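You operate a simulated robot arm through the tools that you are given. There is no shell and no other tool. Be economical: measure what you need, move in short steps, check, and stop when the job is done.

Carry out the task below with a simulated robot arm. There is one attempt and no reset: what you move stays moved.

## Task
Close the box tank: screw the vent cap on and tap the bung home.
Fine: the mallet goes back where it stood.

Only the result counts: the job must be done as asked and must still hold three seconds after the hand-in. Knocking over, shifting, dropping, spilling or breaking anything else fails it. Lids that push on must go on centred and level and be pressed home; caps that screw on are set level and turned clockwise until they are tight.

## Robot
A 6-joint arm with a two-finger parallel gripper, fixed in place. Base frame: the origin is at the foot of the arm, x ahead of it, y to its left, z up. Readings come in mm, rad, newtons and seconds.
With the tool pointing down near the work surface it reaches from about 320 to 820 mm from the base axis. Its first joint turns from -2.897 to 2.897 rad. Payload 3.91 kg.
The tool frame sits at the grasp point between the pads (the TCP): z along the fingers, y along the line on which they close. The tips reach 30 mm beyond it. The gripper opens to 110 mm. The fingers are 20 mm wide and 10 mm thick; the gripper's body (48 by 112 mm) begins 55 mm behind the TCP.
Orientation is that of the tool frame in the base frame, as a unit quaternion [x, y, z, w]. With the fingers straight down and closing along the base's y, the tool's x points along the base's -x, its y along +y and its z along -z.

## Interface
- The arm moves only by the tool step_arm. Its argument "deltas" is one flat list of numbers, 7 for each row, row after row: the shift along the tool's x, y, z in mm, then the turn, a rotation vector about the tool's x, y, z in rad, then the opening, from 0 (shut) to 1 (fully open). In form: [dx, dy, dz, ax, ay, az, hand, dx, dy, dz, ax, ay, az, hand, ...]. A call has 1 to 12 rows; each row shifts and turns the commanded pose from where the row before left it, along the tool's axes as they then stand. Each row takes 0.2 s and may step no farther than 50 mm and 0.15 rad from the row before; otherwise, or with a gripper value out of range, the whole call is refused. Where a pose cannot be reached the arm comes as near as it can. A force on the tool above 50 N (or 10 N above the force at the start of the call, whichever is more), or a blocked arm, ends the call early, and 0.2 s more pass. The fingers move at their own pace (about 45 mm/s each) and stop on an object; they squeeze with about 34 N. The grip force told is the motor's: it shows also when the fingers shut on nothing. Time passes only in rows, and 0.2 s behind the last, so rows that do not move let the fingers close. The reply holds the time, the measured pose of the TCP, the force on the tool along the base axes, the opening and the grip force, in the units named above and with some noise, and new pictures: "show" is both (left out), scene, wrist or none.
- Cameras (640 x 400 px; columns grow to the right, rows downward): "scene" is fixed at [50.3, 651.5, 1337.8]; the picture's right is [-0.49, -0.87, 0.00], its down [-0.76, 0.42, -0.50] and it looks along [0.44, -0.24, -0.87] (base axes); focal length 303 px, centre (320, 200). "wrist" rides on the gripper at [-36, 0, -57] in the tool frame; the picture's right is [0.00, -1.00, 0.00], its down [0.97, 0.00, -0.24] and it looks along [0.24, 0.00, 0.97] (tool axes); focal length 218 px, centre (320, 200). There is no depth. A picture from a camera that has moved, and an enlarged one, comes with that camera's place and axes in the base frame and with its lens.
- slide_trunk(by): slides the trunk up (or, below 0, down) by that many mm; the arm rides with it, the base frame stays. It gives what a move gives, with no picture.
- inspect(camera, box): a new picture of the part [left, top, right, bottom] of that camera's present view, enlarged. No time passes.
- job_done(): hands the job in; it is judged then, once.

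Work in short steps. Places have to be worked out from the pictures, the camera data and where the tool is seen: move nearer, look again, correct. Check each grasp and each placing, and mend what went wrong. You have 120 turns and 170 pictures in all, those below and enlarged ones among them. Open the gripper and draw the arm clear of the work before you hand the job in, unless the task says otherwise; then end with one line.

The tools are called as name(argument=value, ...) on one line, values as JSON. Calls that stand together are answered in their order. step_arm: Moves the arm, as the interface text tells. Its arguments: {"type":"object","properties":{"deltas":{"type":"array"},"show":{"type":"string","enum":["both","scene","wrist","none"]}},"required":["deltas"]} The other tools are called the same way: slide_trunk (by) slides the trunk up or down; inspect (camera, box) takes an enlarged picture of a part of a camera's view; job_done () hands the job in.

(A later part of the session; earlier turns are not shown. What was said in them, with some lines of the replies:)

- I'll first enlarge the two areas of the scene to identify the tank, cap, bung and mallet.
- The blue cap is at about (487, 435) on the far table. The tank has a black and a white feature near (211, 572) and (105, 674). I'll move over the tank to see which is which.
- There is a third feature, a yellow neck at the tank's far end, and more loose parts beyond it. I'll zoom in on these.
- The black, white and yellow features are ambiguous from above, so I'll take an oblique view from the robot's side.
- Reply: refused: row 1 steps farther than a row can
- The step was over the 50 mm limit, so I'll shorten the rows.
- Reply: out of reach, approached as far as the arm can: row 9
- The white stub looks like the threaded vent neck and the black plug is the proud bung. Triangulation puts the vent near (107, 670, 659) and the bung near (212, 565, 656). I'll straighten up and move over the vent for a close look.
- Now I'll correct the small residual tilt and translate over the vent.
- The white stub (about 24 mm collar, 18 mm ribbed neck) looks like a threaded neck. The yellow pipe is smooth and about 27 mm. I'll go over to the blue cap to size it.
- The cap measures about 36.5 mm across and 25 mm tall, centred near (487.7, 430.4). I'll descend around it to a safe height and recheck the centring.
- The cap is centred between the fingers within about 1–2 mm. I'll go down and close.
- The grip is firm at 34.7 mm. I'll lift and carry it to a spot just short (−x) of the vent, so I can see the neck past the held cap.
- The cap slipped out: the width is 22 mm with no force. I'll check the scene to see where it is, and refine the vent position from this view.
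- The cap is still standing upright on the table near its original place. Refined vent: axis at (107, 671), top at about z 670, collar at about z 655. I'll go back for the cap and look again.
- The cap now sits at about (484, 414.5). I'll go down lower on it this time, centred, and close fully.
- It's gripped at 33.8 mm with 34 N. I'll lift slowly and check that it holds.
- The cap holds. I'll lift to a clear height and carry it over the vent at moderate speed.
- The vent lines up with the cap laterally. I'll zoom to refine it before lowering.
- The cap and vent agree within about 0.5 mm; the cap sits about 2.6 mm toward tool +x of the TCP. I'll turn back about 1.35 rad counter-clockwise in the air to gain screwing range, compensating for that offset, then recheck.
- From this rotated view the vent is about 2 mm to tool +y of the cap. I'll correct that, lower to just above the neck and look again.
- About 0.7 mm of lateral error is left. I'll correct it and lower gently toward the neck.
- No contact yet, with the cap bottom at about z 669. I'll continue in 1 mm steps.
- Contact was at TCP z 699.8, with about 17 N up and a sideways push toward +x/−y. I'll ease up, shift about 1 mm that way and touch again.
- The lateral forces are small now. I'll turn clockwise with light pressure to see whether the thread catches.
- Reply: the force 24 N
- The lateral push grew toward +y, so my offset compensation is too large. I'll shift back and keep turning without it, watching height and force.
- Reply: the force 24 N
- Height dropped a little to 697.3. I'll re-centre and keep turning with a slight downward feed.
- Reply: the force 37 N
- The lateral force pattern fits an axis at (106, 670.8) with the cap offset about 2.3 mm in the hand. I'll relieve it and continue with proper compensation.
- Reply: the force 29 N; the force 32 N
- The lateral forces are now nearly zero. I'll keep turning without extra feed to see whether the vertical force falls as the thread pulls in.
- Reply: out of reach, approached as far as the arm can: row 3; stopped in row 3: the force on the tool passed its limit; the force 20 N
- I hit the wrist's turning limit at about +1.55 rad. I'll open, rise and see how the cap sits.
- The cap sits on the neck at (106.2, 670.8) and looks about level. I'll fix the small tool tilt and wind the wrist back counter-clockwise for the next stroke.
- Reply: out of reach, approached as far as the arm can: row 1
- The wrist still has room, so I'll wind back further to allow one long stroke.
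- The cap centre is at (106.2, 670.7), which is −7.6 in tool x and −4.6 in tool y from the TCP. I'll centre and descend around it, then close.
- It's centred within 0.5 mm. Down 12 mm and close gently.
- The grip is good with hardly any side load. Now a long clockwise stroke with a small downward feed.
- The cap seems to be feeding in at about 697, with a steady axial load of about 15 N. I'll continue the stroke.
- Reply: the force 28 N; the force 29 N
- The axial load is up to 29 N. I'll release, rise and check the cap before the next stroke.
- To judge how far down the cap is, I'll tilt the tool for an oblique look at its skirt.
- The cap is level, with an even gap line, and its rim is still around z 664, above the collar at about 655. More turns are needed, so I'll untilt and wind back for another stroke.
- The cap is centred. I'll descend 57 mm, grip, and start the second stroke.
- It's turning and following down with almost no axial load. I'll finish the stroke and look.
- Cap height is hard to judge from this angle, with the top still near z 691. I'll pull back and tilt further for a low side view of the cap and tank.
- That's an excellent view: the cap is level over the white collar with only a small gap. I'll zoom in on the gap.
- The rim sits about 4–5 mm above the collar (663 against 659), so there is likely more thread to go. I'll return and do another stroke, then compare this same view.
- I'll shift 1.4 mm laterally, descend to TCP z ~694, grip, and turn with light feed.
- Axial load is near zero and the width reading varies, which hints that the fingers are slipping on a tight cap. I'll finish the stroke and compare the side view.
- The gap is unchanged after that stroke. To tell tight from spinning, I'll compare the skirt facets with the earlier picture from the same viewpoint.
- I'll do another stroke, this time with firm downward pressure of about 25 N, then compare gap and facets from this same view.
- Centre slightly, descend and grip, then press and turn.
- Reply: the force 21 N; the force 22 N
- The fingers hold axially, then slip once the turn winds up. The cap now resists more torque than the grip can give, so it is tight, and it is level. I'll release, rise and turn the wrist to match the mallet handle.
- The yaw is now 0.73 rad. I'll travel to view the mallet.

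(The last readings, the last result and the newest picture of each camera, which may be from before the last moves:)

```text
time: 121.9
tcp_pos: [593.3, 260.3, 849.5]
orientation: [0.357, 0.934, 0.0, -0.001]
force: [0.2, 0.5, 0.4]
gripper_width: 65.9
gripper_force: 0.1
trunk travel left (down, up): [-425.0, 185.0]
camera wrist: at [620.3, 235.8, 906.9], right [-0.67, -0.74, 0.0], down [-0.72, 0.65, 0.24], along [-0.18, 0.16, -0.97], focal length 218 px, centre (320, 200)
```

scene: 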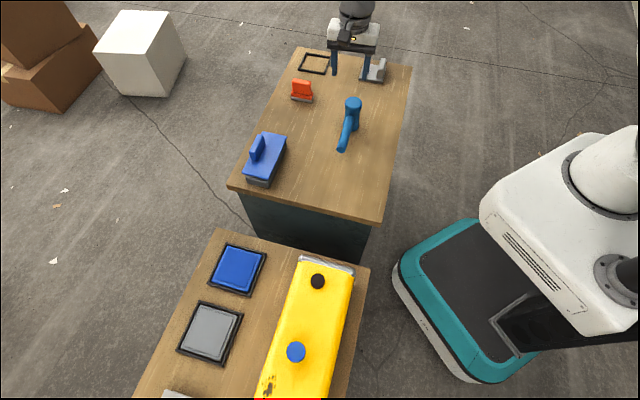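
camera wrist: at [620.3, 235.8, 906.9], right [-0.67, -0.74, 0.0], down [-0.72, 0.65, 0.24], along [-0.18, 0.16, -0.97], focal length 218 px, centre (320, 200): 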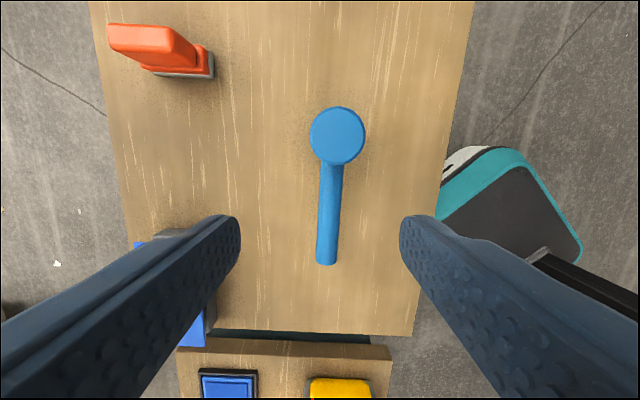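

Clear view: the mallet's head stands upright at about (617, 218) with its top near z 700. The handle is level at about z 652, running toward (511, 324). I'll align over the handle about 65 mm from the head axis and descend part way.

step_arm(deltas=[19.3, -12.6, 0, 0, 0, 0.048, 0.6, 0, 0, 40, 0, 0, 0, 0.6, 0, 0, 40, 0, 0, 0, 0.6, 0, 0, 35, 0, 0, 0, 0.6, 0, 0, 0, 0, 0, 0, 0.6], show="wrist")

```text
time: 123.1
tcp_pos: [571.5, 265.8, 735.1]
orientation: [0.38, 0.925, 0.0, -0.001]
force: [-0.4, -0.5, -0.1]
gripper_width: 66.2
gripper_force: 0.1
trunk travel left (down, up): [-425.0, 185.0]
camera wrist: at [596.9, 239.4, 792.5], right [-0.7, -0.71, 0.0], down [-0.69, 0.68, 0.24], along [-0.17, 0.17, -0.97], focal length 218 px, centre (320, 200)
```

wrist: 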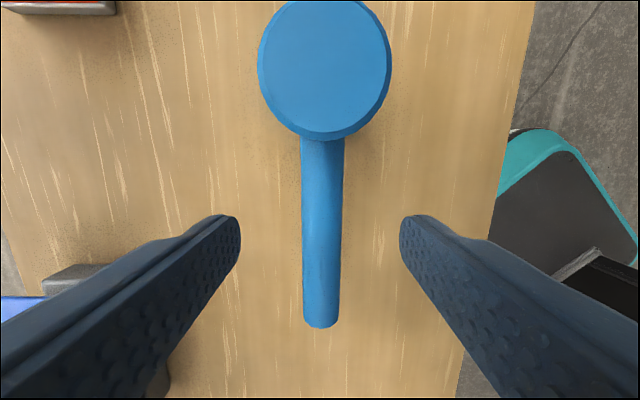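

Alignment needs only −1.4 mm and +0.015 rad. I'll also move 10 mm further from the head for camera clearance, then descend to the handle axis in two stages.

step_arm(deltas=[10, -1.4, 0, 0, 0, 0.015, 0.6, 0, 0, 35, 0, 0, 0, 0.6, 0, 0, 30, 0, 0, 0, 0.6, 0, 0, 17, 0, 0, 0, 0.6, 0, 0, 0, 0, 0, 0, 0.6], show="wrist")

```text
time: 124.3
tcp_pos: [560.9, 269.9, 654.2]
orientation: [0.387, 0.922, 0.0, -0.001]
force: [0.1, 0.5, -0.6]
gripper_width: 66.0
gripper_force: 0.1
trunk travel left (down, up): [-425.0, 185.0]
camera wrist: at [587.2, 243.6, 711.0], right [-0.71, -0.7, 0.0], down [-0.68, 0.69, 0.24], along [-0.17, 0.17, -0.97], focal length 218 px, centre (320, 200)
```

wrist: 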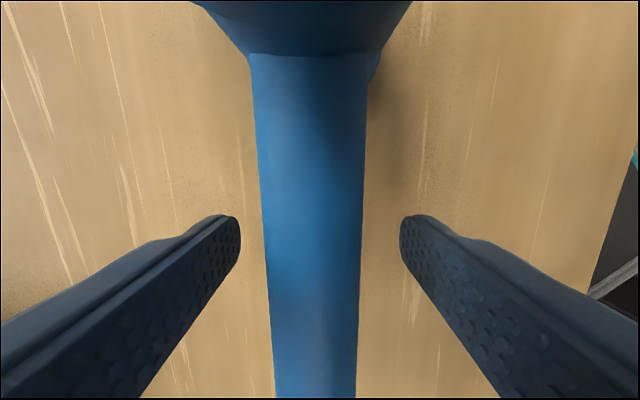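

The handle is 2 mm to tool +y, so I'll shift and close on it.

step_arm(deltas=[0, 2.1, 0, 0, 0, 0, 0.5, 0, 0, 0, 0, 0, 0, 0.35, 0, 0, 0, 0, 0, 0, 0.2, 0, 0, 0, 0, 0, 0, 0, 0, 0, 0, 0, 0, 0, 0, 0, 0, 0, 0, 0, 0, 0], show="wrist")

step_arm(deltas=[0, 0, 0, 0, 0, 0, 0], show="none")

```text
time: 125.7
tcp_pos: [563.0, 270.8, 653.6]
orientation: [0.387, 0.922, -0.001, -0.002]
force: [1.9, 2.8, -0.1]
gripper_width: 26.5
gripper_force: 34.0
trunk travel left (down, up): [-425.0, 185.0]
camera wrist: at [588.4, 244.8, 711.5], right [-0.71, -0.7, 0.0], down [-0.68, 0.69, 0.24], along [-0.17, 0.17, -0.97], focal length 218 px, centre (320, 200)
```

wrist: 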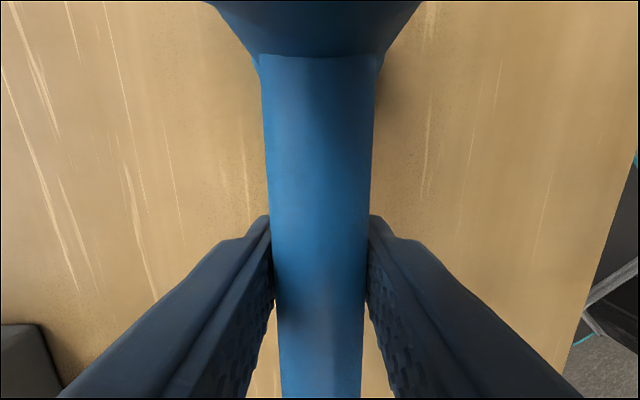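

```text
time: 126.1
tcp_pos: [562.3, 271.2, 655.2]
orientation: [0.386, 0.922, 0.0, -0.001]
force: [2.2, 2.3, 0.7]
gripper_width: 26.7
gripper_force: 34.0
trunk travel left (down, up): [-425.0, 185.0]
```

The grip is at 26.6 mm; home pose is TCP (562.5, 271.0, 654.3) at yaw 0.794. I'll lift gently and check that the head doesn't sag.

step_arm(deltas=[0, 0, -4, 0, 0, 0, 0, 0, 0, -8, 0, 0, 0, 0, 0, 0, -12, 0, 0, 0, 0, 0, 0, -12, 0, 0, 0, 0, 0, 0, 0, 0, 0, 0, 0], show="both")

inspect(camera="scene", box=[280, 60, 420, 180])

```text
time: 127.3
tcp_pos: [561.9, 273.6, 690.0]
orientation: [0.387, 0.922, 0.0, -0.001]
force: [-1.0, 0.0, -3.5]
gripper_width: 26.6
gripper_force: 33.8
trunk travel left (down, up): [-425.0, 185.0]
camera wrist: at [588.7, 245.0, 746.9], right [-0.71, -0.7, 0.0], down [-0.68, 0.69, 0.24], along [-0.17, 0.17, -0.97], focal length 218 px, centre (320, 200)
```

scene: 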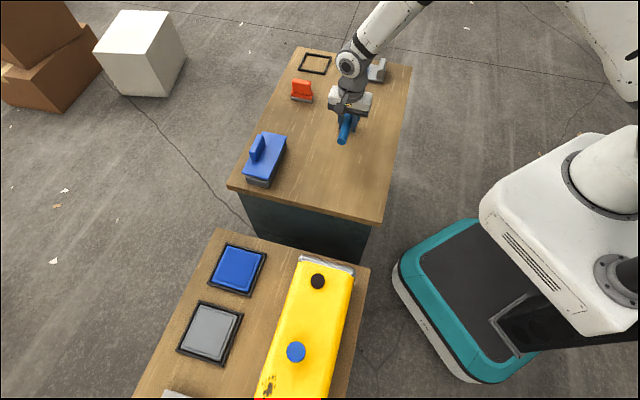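
wrist: 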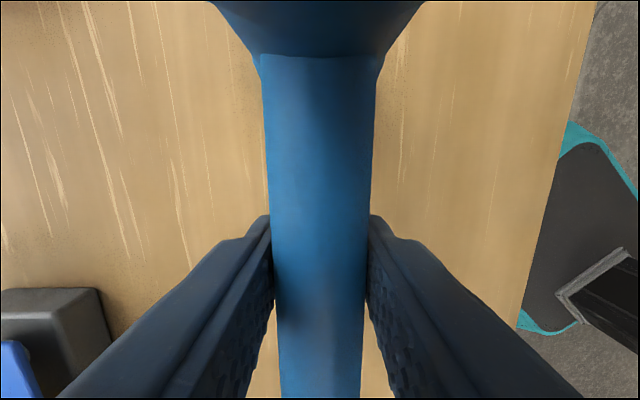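

```text
3.33 times, centred on (350, 120) of scene
camera zoom: at [50.3, 651.5, 1337.8], right [-0.49, -0.87, 0.0], down [-0.76, 0.42, -0.5], along [0.44, -0.24, -0.87], focal length 1012 px, centre (220, 467)
```

zoom: 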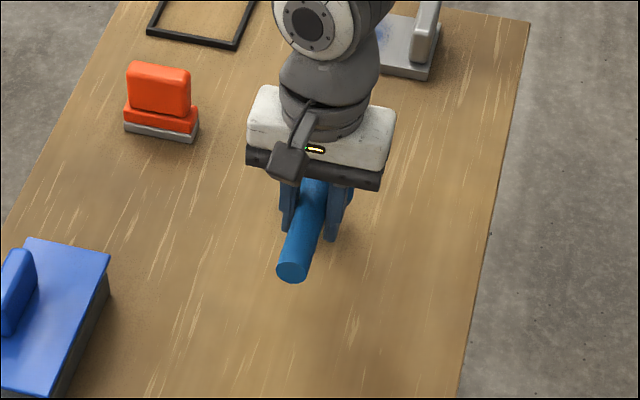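

The mallet is held securely and level, at about 4 N. The bung top is at about (212.8, 565.6, 662). I'll approach at yaw 0 so the handle doesn't pass over the vent cap: raise, turn, then travel.

step_arm(deltas=[0, 0, -20, 0, 0, 0, 0, 0, 0, -35, 0, 0, 0, 0, 0, 0, -35, 0, 0, 0, 0, 0, 0, -20, 0, 0, 0, 0, 0, 0, 0, 0, 0, -0.12, 0, 0, 0, 0, 0, 0, -0.14, 0, 0, 0, 0, 0, 0, -0.14, 0, 0, 0, 0, 0, 0, -0.14, 0, 0, 0, 0, 0, 0, -0.14, 0, 0, 0, 0, 0, 0, -0.114, 0, 0, 0, 0, 0, 0, 0, 0], show="wrist")

```text
time: 129.7
tcp_pos: [563.1, 271.3, 800.0]
orientation: [-0.001, 1.0, 0.0, 0.0]
force: [-0.1, -0.1, -4.1]
gripper_width: 26.4
gripper_force: 34.1
trunk travel left (down, up): [-425.0, 185.0]
camera wrist: at [599.5, 270.6, 856.6], right [0.0, -1.0, 0.0], down [-0.97, 0.0, 0.24], along [-0.24, 0.0, -0.97], focal length 218 px, centre (320, 200)
```

wrist: 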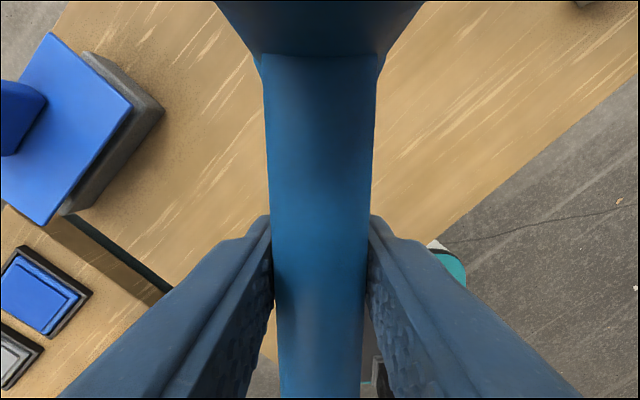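

Yaw is 0 and the hold is steady. Now I'll travel to put the head over the bung.

step_arm(deltas=[20, 14, 0, 0, 0, 0, 0, 35, 24, 0, 0, 0, 0, 0, 40, 28, 0, 0, 0, 0, 0, 40, 28, 0, 0, 0, 0, 0, 40, 28, 0, 0, 0, 0, 0, 40, 28, 0, 0, 0, 0, 0, 40, 28, 0, 0, 0, 0, 0, 40, 28, 0, 0, 0, 0, 0, 40, 28, 0, 0, 0, 0, 0, 40, 28, 0, 0, 0, 0, 0, 30, 20, 0, 0, 0, 0, 0, 20.6, 12.4, 0, 0, 0, 0, 0], show="both")

inspect(camera="scene", box=[220, 230, 380, 400])

```text
time: 132.3
tcp_pos: [136.2, 565.1, 800.8]
orientation: [0.0, 1.0, -0.001, 0.0]
force: [-0.1, -0.7, -3.9]
gripper_width: 26.4
gripper_force: 33.5
trunk travel left (down, up): [-425.0, 185.0]
camera wrist: at [173.5, 564.6, 858.0], right [0.0, -1.0, 0.0], down [-0.97, 0.0, 0.24], along [-0.24, 0.0, -0.97], focal length 218 px, centre (320, 200)
```

scene: 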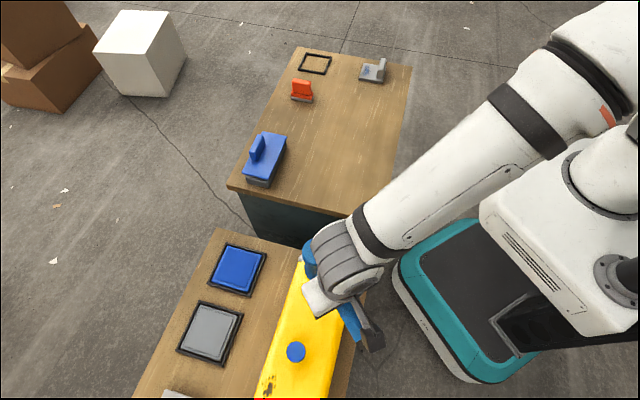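
wrist: 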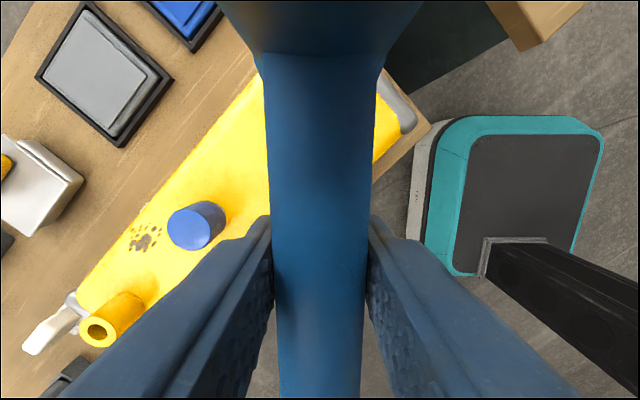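

```text
2.35 times, centred on (300, 315) of scene
camera zoom: at [50.3, 651.5, 1337.8], right [-0.49, -0.87, 0.0], down [-0.76, 0.42, -0.5], along [0.44, -0.24, -0.87], focal length 714 px, centre (367, -71)
```

zoom: 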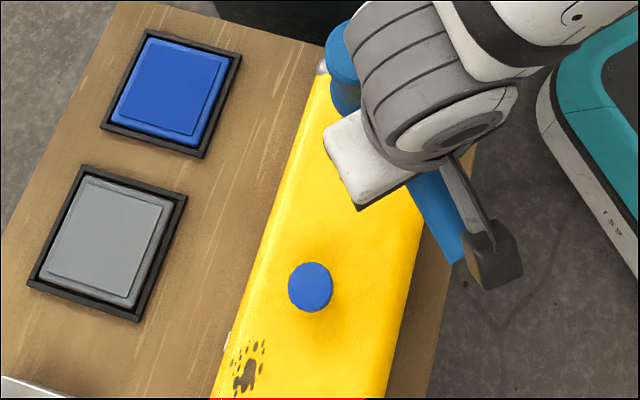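

The head should be above the bung, so I'll lower and approach contact gently.

step_arm(deltas=[0, 0, 30, 0, 0, 0, 0, 0, 0, 30, 0, 0, 0, 0, 0, 0, 16, 0, 0, 0, 0, 0, 0, 2, 0, 0, 0, 0, 0, 0, 2, 0, 0, 0, 0, 0, 0, 2, 0, 0, 0, 0], show="none")

step_arm(deltas=[0, 0, 1, 0, 0, 0, 0, 0, 0, 1, 0, 0, 0, 0, 0, 0, 0, 0, 0, 0, 0], show="none")

```text
time: 133.7
tcp_pos: [137.9, 566.1, 718.2]
orientation: [0.0, 1.0, 0.0, -0.001]
force: [0.5, -0.1, -4.1]
gripper_width: 26.2
gripper_force: 33.8
trunk travel left (down, up): [-425.0, 185.0]
```

```text
time: 134.5
tcp_pos: [138.1, 565.1, 716.8]
orientation: [-0.001, 1.0, 0.001, -0.001]
force: [3.9, -0.3, 4.4]
gripper_width: 26.2
gripper_force: 34.0
trunk travel left (down, up): [-425.0, 185.0]
```

Contact is at TCP 716.8, as predicted. Now a moderate tap: raise 30 mm and strike to 3 mm past contact.

step_arm(deltas=[0, 0, -31, 0, 0, 0, 0, 0, 0, 0, 0, 0, 0, 0, 0, 0, 34, 0, 0, 0, 0], show="none")

step_arm(deltas=[0, 0, -5, 0, 0, 0, 0, 0, 0, -30, 0, 0, 0, 0, 0, 0, 0, 0, 0, 0, 0], show="wrist")

```text
time: 135.3
tcp_pos: [137.8, 565.7, 714.2]
orientation: [0.0, 1.0, 0.0, -0.001]
force: [0.4, 1.2, -3.7]
gripper_width: 26.2
gripper_force: 33.9
trunk travel left (down, up): [-425.0, 185.0]
```

```text
time: 136.1
tcp_pos: [137.4, 564.9, 748.2]
orientation: [0.0, 1.0, 0.0, 0.0]
force: [-0.5, -0.2, -4.7]
gripper_width: 26.4
gripper_force: 34.2
trunk travel left (down, up): [-425.0, 185.0]
camera wrist: at [173.0, 564.4, 806.3], right [0.0, -1.0, 0.0], down [-0.97, 0.0, 0.24], along [-0.24, 0.0, -0.97], focal length 218 px, centre (320, 200)
```

wrist: 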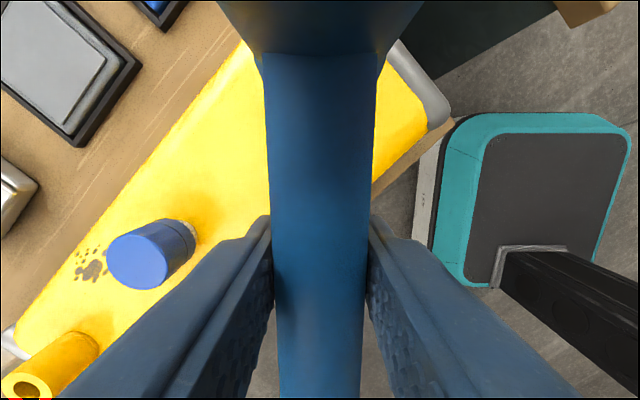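

The bung moved down about 3 mm and the mallet did not rotate in the grip. I'll tap again, 3 mm deeper.

step_arm(deltas=[0, 0, 37, 0, 0, 0, 0], show="none")

step_arm(deltas=[0, 0, -35, 0, 0, 0, 0, 0, 0, 0, 0, 0, 0, 0, 0, 0, 38, 0, 0, 0, 0], show="none")

```text
time: 136.5
tcp_pos: [137.0, 565.9, 712.1]
orientation: [0.0, 1.0, 0.0, 0.0]
force: [1.4, -0.3, -3.9]
gripper_width: 26.6
gripper_force: 33.8
trunk travel left (down, up): [-425.0, 185.0]
```

```text
time: 137.3
tcp_pos: [139.5, 565.0, 708.8]
orientation: [0.0, 1.0, 0.0, -0.001]
force: [0.1, 0.5, -4.2]
gripper_width: 26.3
gripper_force: 33.9
trunk travel left (down, up): [-425.0, 185.0]
```

It's still advancing (708.8 with no residual force). I'll continue.

step_arm(deltas=[0, 0, -35, 0, 0, 0, 0, 0, 0, 0, 0, 0, 0, 0, 0, 0, 37.5, 0, 0, 0, 0], show="none")

step_arm(deltas=[0, 0, -35, 0, 0, 0, 0, 0, 0, 0, 0, 0, 0, 0, 0, 0, 37.5, 0, 0, 0, 0], show="none")

```text
time: 138.1
tcp_pos: [138.9, 562.3, 706.3]
orientation: [-0.001, 1.0, 0.0, -0.001]
force: [-0.1, -1.1, -3.7]
gripper_width: 26.4
gripper_force: 34.4
trunk travel left (down, up): [-425.0, 185.0]
```

```text
time: 138.9
tcp_pos: [136.8, 564.2, 704.9]
orientation: [0.0, 1.0, 0.001, -0.001]
force: [-5.3, -1.9, 3.2]
gripper_width: 26.8
gripper_force: 34.4
trunk travel left (down, up): [-425.0, 185.0]
```

There's now residual force at about 704.9; the head face is at about z 650.6, level with the tank top. I'll raise and move aside to look at the bung.

step_arm(deltas=[0, 0, -35, 0, 0, 0, 0, 0, 0, -40, 0, 0, 0, 0, -30, -20, -18, 0, 0, 0, 0, -40, -28, 0, 0, 0, 0, 0, -40, -28, 0, 0, 0, 0, 0, -40, -28, 0, 0, 0, 0, 0, -30, -20, 0, 0, 0, 0, 0, 0, 0, 0, 0, 0, 0, 0], show="both")

inspect(camera="scene", box=[280, 250, 360, 310])

```text
time: 140.7
tcp_pos: [318.3, 439.1, 799.2]
orientation: [0.0, 1.0, 0.0, -0.001]
force: [0.3, 0.1, -5.0]
gripper_width: 26.5
gripper_force: 34.3
trunk travel left (down, up): [-425.0, 185.0]
camera wrist: at [353.7, 439.1, 856.7], right [0.0, -1.0, 0.0], down [-0.97, 0.0, 0.24], along [-0.24, 0.0, -0.97], focal length 218 px, centre (320, 200)
```

scene: 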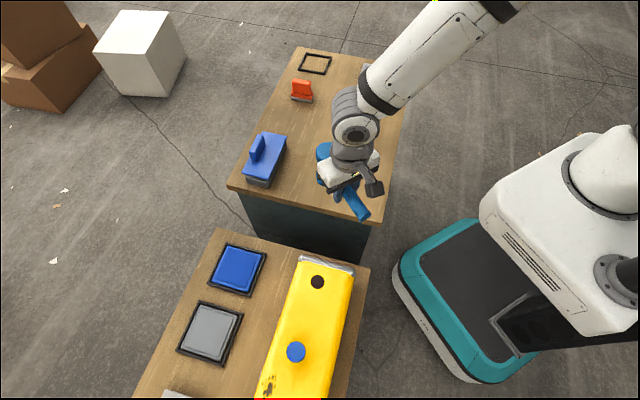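
wrist: 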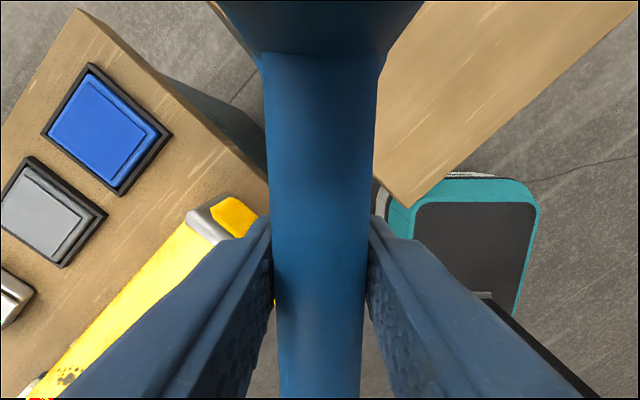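

```text
6.67 times, centred on (320, 280) of scene
camera zoom: at [50.3, 651.5, 1337.8], right [-0.49, -0.87, 0.0], down [-0.76, 0.42, -0.5], along [0.44, -0.24, -0.87], focal length 2023 px, centre (320, -333)
```

zoom: 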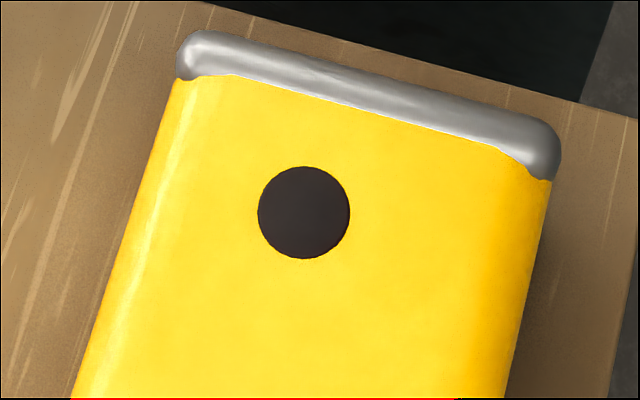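

The bung now appears as a flat disc with no side or shadow, flush with the tank. A tighter zoom to confirm.

inspect(camera="scene", box=[306, 272, 330, 290])

```text
16.00 times, centred on (318, 281) of scene
camera zoom: at [50.3, 651.5, 1337.8], right [-0.49, -0.87, 0.0], down [-0.76, 0.42, -0.5], along [0.44, -0.24, -0.87], focal length 4855 px, centre (352, -1096)
```

zoom: 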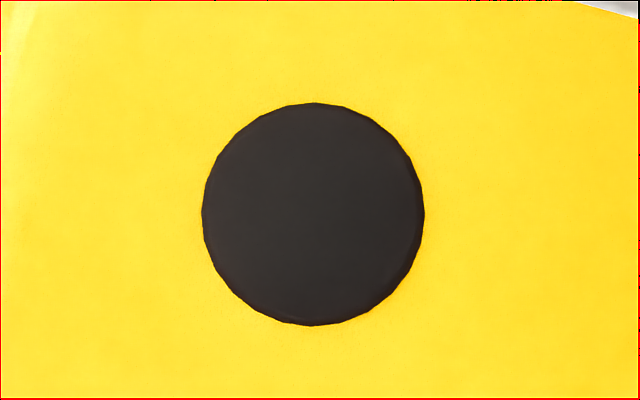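

It's practically flush, but the last tap had little overtravel. I'll go back for two firmer taps to be sure it's home.

step_arm(deltas=[30, 20, 0, 0, 0, 0, 0, 40, 28, 0, 0, 0, 0, 0, 40, 28, 0, 0, 0, 0, 0, 40, 28, 0, 0, 0, 0, 0, 30, 20, 18, 0, 0, 0, 0, 0, 0, 38, 0, 0, 0, 0, 0, 0, 0, 0, 0, 0, 0], show="none")

step_arm(deltas=[0, 0, 40, 0, 0, 0, 0], show="none")

step_arm(deltas=[0, 0, -36, 0, 0, 0, 0, 0, 0, 0, 0, 0, 0, 0], show="wrist")

```text
time: 142.3
tcp_pos: [136.2, 566.6, 742.2]
orientation: [0.0, 1.0, 0.0, -0.001]
force: [0.8, 0.4, -4.5]
gripper_width: 26.3
gripper_force: 34.1
trunk travel left (down, up): [-425.0, 185.0]
```

```text
time: 142.7
tcp_pos: [135.4, 566.5, 702.4]
orientation: [0.0, 1.0, 0.001, -0.001]
force: [-9.9, -2.3, 10.6]
gripper_width: 26.3
gripper_force: 35.1
trunk travel left (down, up): [-425.0, 185.0]
```

```text
time: 143.3
tcp_pos: [136.5, 566.0, 738.4]
orientation: [0.001, 1.0, 0.0, -0.001]
force: [-0.6, -0.2, -3.5]
gripper_width: 26.3
gripper_force: 34.4
trunk travel left (down, up): [-425.0, 185.0]
camera wrist: at [172.7, 565.4, 796.0], right [0.0, -1.0, 0.0], down [-0.97, 0.0, 0.24], along [-0.24, 0.0, -0.97], focal length 218 px, centre (320, 200)
```

wrist: 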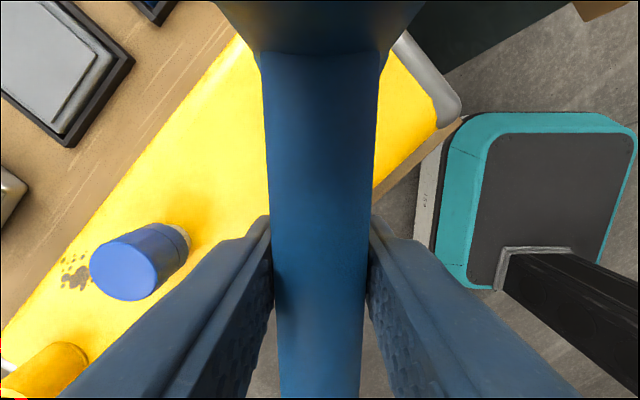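

The stop is now solid, with the head resting on the tank face, so the bung is home. Now I'll return the mallet: raise and travel back to its home position.

step_arm(deltas=[0, 0, -31, 0, 0, 0, 0, 0, 0, -31, 0, 0, 0, 0], show="none")

step_arm(deltas=[-20, -14, 0, 0, 0, 0, 0, -35, -24, 0, 0, 0, 0, 0, -40, -28, 0, 0, 0, 0, 0, -40, -28, 0, 0, 0, 0, 0, -40, -28, 0, 0, 0, 0, 0, -40, -28, 0, 0, 0, 0, 0, -40, -28, 0, 0, 0, 0, 0, -40, -28, 0, 0, 0, 0, 0, -40, -28, 0, 0, 0, 0, 0, -40, -28, 0, 0, 0, 0, 0, -30, -20, 0, 0, 0, 0, 0, -21, -13, 0, 0, 0, 0, 0], show="none")

step_arm(deltas=[0, 0, 0, 0, 0, 0.12, 0, 0, 0, 0, 0, 0, 0.14, 0, 0, 0, 0, 0, 0, 0.14, 0, 0, 0, 0, 0, 0, 0.14, 0, 0, 0, 0, 0, 0, 0.14, 0, 0, 0, 0, 0, 0, 0.114, 0, 0, 0, 0, 0, 0, 0, 0], show="none")

step_arm(deltas=[0, 0, 35, 0, 0, 0, 0, 0, 0, 35, 0, 0, 0, 0, 0, 0, 25, 0, 0, 0, 0, 0, 0, 0, 0, 0, 0, 0], show="both")

```text
time: 143.9
tcp_pos: [136.3, 564.9, 800.1]
orientation: [0.0, 1.0, -0.001, -0.001]
force: [-0.1, 0.9, -4.2]
gripper_width: 26.5
gripper_force: 34.3
trunk travel left (down, up): [-425.0, 185.0]
```

```text
time: 146.5
tcp_pos: [562.6, 268.9, 797.2]
orientation: [0.0, 1.0, 0.0, -0.002]
force: [0.7, -0.3, -4.3]
gripper_width: 26.3
gripper_force: 34.2
trunk travel left (down, up): [-425.0, 185.0]
```

```text
time: 148.1
tcp_pos: [563.0, 272.1, 799.3]
orientation: [0.387, 0.922, -0.001, -0.001]
force: [0.3, -0.6, -3.6]
gripper_width: 26.6
gripper_force: 33.4
trunk travel left (down, up): [-425.0, 185.0]
```

```text
time: 149.1
tcp_pos: [562.4, 271.4, 702.2]
orientation: [0.387, 0.922, -0.001, -0.001]
force: [1.0, -0.2, -4.9]
gripper_width: 26.1
gripper_force: 33.8
trunk travel left (down, up): [-425.0, 185.0]
camera wrist: at [588.2, 244.5, 759.0], right [-0.71, -0.7, 0.0], down [-0.68, 0.69, 0.24], along [-0.17, 0.17, -0.97], focal length 218 px, centre (320, 200)
```

scene: 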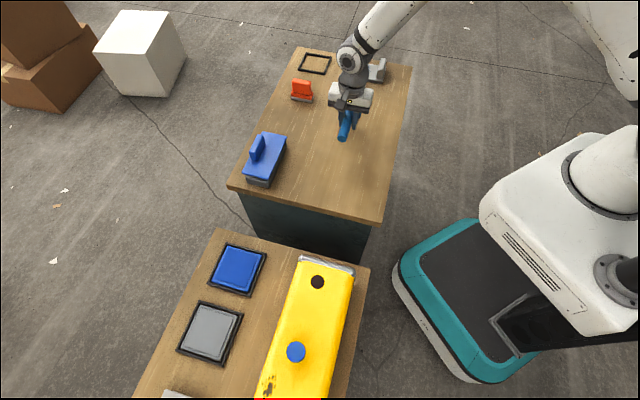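
wrist: 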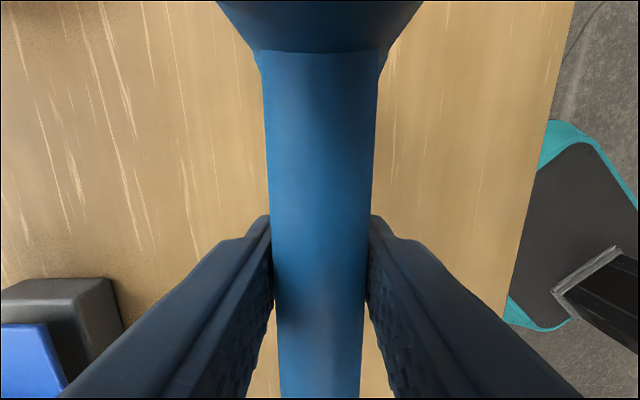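

The position is right, but the hard tap tilted the mallet slightly in the grip (head up). I'll zoom to measure that before setting it down.

inspect(camera="wrist", box=[200, 0, 440, 160])

inspect(camera="wrist", box=[260, 250, 380, 400])

```text
2.50 times, centred on (320, 80) of wrist
camera zoom: at [588.2, 244.5, 759.0], right [-0.71, -0.7, 0.0], down [-0.68, 0.69, 0.24], along [-0.17, 0.17, -0.97], focal length 546 px, centre (320, 500)
```

zoom: 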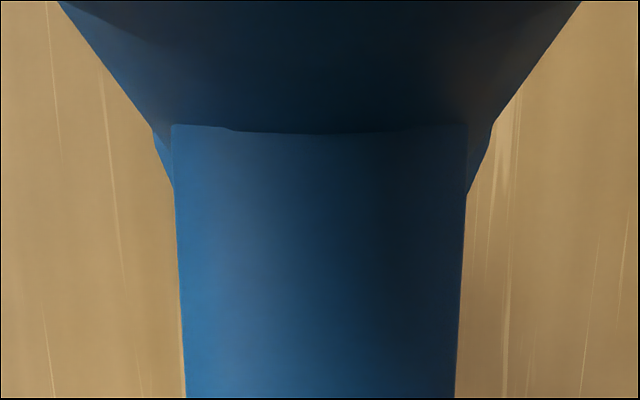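

```text
2.67 times, centred on (320, 325) of wrist
camera zoom: at [588.2, 244.5, 759.0], right [-0.71, -0.7, 0.0], down [-0.68, 0.69, 0.24], along [-0.17, 0.17, -0.97], focal length 582 px, centre (320, -133)
```

zoom: 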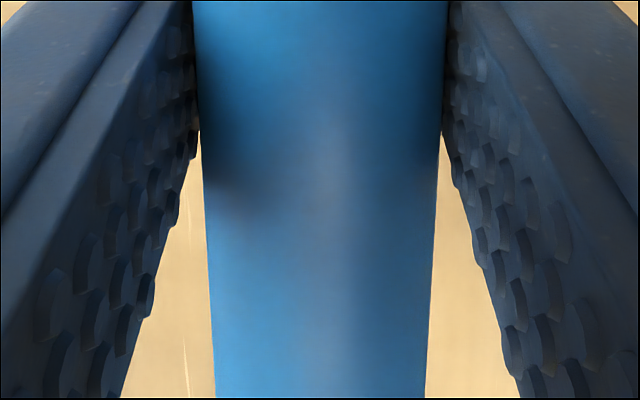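

The numbers show essentially no tilt (≤0.02 rad), so it can be set down directly. I'll lower gently to the home height.

step_arm(deltas=[0, 0, 25, 0, 0, 0, 0, 0, 0, 15, 0, 0, 0, 0, 0, 0, 5, 0, 0, 0, 0, 0, 0, 1, 0, 0, 0, 0, 0, 0, 0, 0, 0, 0, 0], show="none")

step_arm(deltas=[0, 0, 1, 0, 0, 0, 0, 0, 0, 0, 0, 0, 0, 0], show="none")

```text
time: 150.3
tcp_pos: [562.7, 270.3, 655.5]
orientation: [0.387, 0.922, -0.001, -0.001]
force: [0.7, 0.5, -4.2]
gripper_width: 26.3
gripper_force: 34.2
trunk travel left (down, up): [-425.0, 185.0]
```

```text
time: 150.9
tcp_pos: [562.6, 270.9, 656.0]
orientation: [0.387, 0.922, 0.0, -0.001]
force: [-0.3, 0.2, -4.4]
gripper_width: 26.4
gripper_force: 33.7
trunk travel left (down, up): [-425.0, 185.0]
```

No contact yet; I'll continue down in 1 mm steps until the table takes the weight.

step_arm(deltas=[0, 0, 1, 0, 0, 0, 0, 0, 0, 0, 0, 0, 0, 0], show="none")

step_arm(deltas=[0, 0, 1, 0, 0, 0, 0, 0, 0, 0, 0, 0, 0, 0], show="none")

```text
time: 151.5
tcp_pos: [563.6, 270.1, 654.6]
orientation: [0.386, 0.922, -0.001, -0.002]
force: [0.7, 0.0, -3.9]
gripper_width: 26.5
gripper_force: 34.1
trunk travel left (down, up): [-425.0, 185.0]
```

```text
time: 152.1
tcp_pos: [562.9, 269.8, 654.6]
orientation: [0.387, 0.922, 0.0, -0.001]
force: [0.3, -0.1, -2.5]
gripper_width: 26.5
gripper_force: 33.9
trunk travel left (down, up): [-425.0, 185.0]
```

The table is beginning to take the load. A touch more, then open slowly.

step_arm(deltas=[0, 0, 0.8, 0, 0, 0, 0, 0, 0, 0, 0, 0, 0, 0, 0, 0, 0, 0, 0, 0, 0.24, 0, 0, 0, 0, 0, 0, 0.3, 0, 0, 0, 0, 0, 0, 0.4, 0, 0, 0, 0, 0, 0, 0.6, 0, 0, 0, 0, 0, 0, 0.6], show="wrist")

```text
time: 153.7
tcp_pos: [563.3, 270.8, 653.6]
orientation: [0.387, 0.922, 0.0, -0.001]
force: [-0.2, -0.5, 0.3]
gripper_width: 65.9
gripper_force: 0.0
trunk travel left (down, up): [-425.0, 185.0]
camera wrist: at [588.1, 243.7, 710.7], right [-0.71, -0.7, 0.0], down [-0.68, 0.69, 0.24], along [-0.17, 0.17, -0.97], focal length 218 px, centre (320, 200)
```

wrist: 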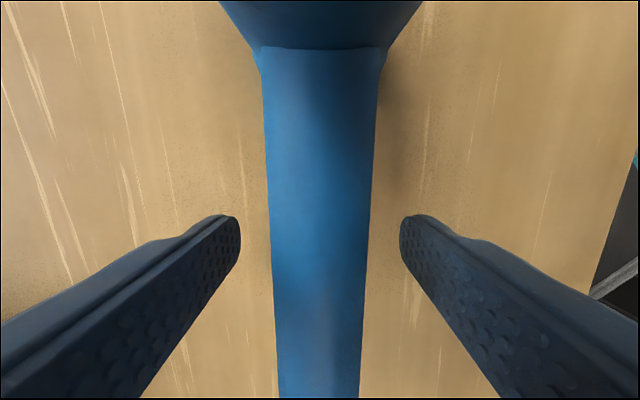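

The mallet stands on the table within about 2 mm of where it was. I'll raise straight up and back off to check the whole scene.

step_arm(deltas=[0, 0, -25, 0, 0, 0, 0.6, 0, 0, -40, 0, 0, 0, 0.6, 0, 0, -45, 0, 0, 0, 0.6, 0, 0, -45, 0, 0, 0, 0.6, 0, 0, -40, 0, 0, 0, 0.6, -19.3, 12.6, 0, 0, 0, -0.06, 0.6, 0, 0, 0, 0, 0, 0, 0.6], show="both")

inspect(camera="scene", box=[220, 40, 420, 200])

inspect(camera="scene", box=[230, 250, 370, 400])

```text
time: 155.3
tcp_pos: [586.0, 264.2, 848.3]
orientation: [0.36, 0.933, 0.0, 0.0]
force: [-0.4, 0.6, -0.4]
gripper_width: 66.2
gripper_force: 0.1
trunk travel left (down, up): [-425.0, 185.0]
camera wrist: at [614.1, 240.0, 905.4], right [-0.67, -0.74, 0.0], down [-0.72, 0.65, 0.24], along [-0.18, 0.16, -0.97], focal length 218 px, centre (320, 200)
```

scene: 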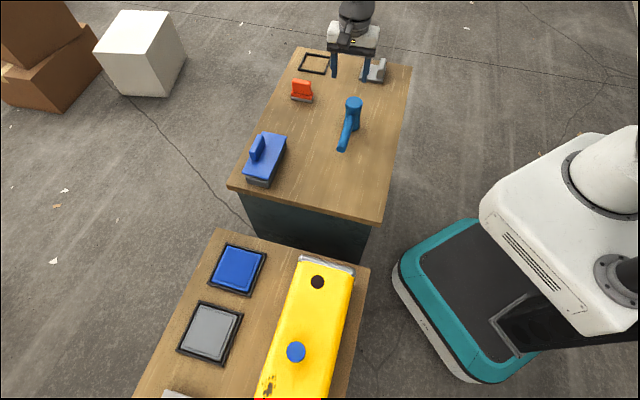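
wrist: 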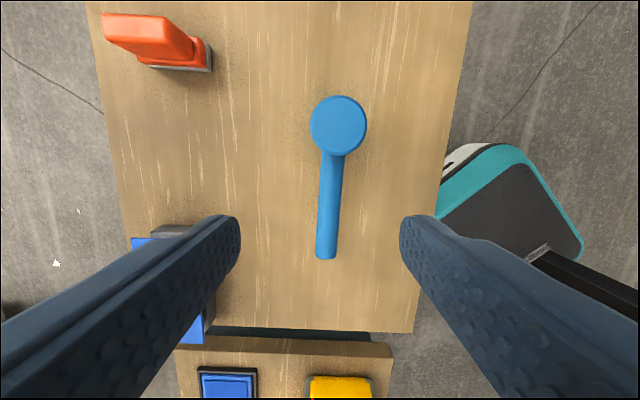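

```text
2.50 times, centred on (320, 120) of scene
camera zoom: at [50.3, 651.5, 1337.8], right [-0.49, -0.87, 0.0], down [-0.76, 0.42, -0.5], along [0.44, -0.24, -0.87], focal length 759 px, centre (320, 400)
```

zoom: 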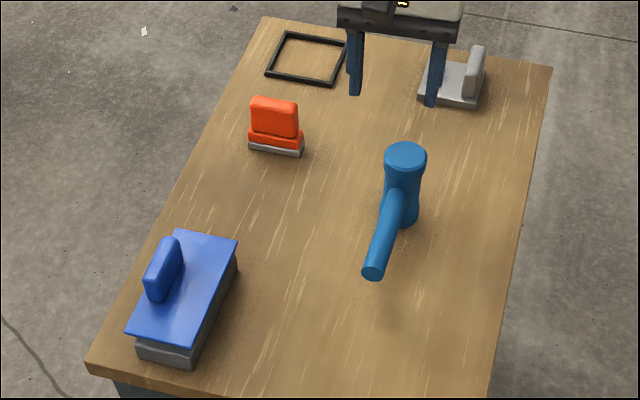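

```text
2.67 times, centred on (300, 325) of scene
camera zoom: at [50.3, 651.5, 1337.8], right [-0.49, -0.87, 0.0], down [-0.76, 0.42, -0.5], along [0.44, -0.24, -0.87], focal length 809 px, centre (373, -133)
```

zoom: 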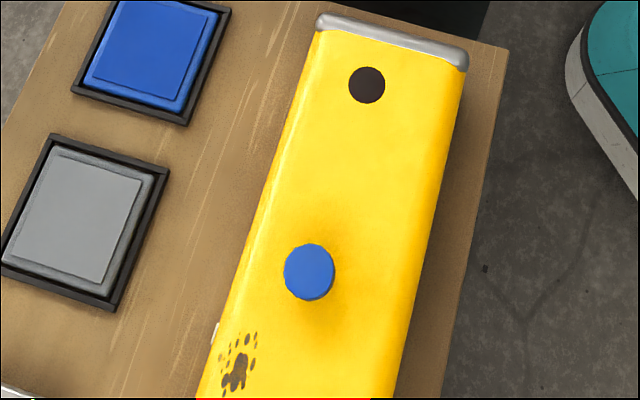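

The mallet stands where it was, the bung is flush, the vent cap is level and tight, and nothing else has moved. The arm is open and clear, so I'm handing in.

job_done()

```text
The job is handed in.
```

I handed in the job: the vent cap is screwed on level and tight, the bung is tapped flush with the tank top, and the mallet is back within about 2 mm of where it stood. The cap's rim stops about 4–5 mm above the collar; I judged it tight because the fingers slipped on it instead of turning it further.
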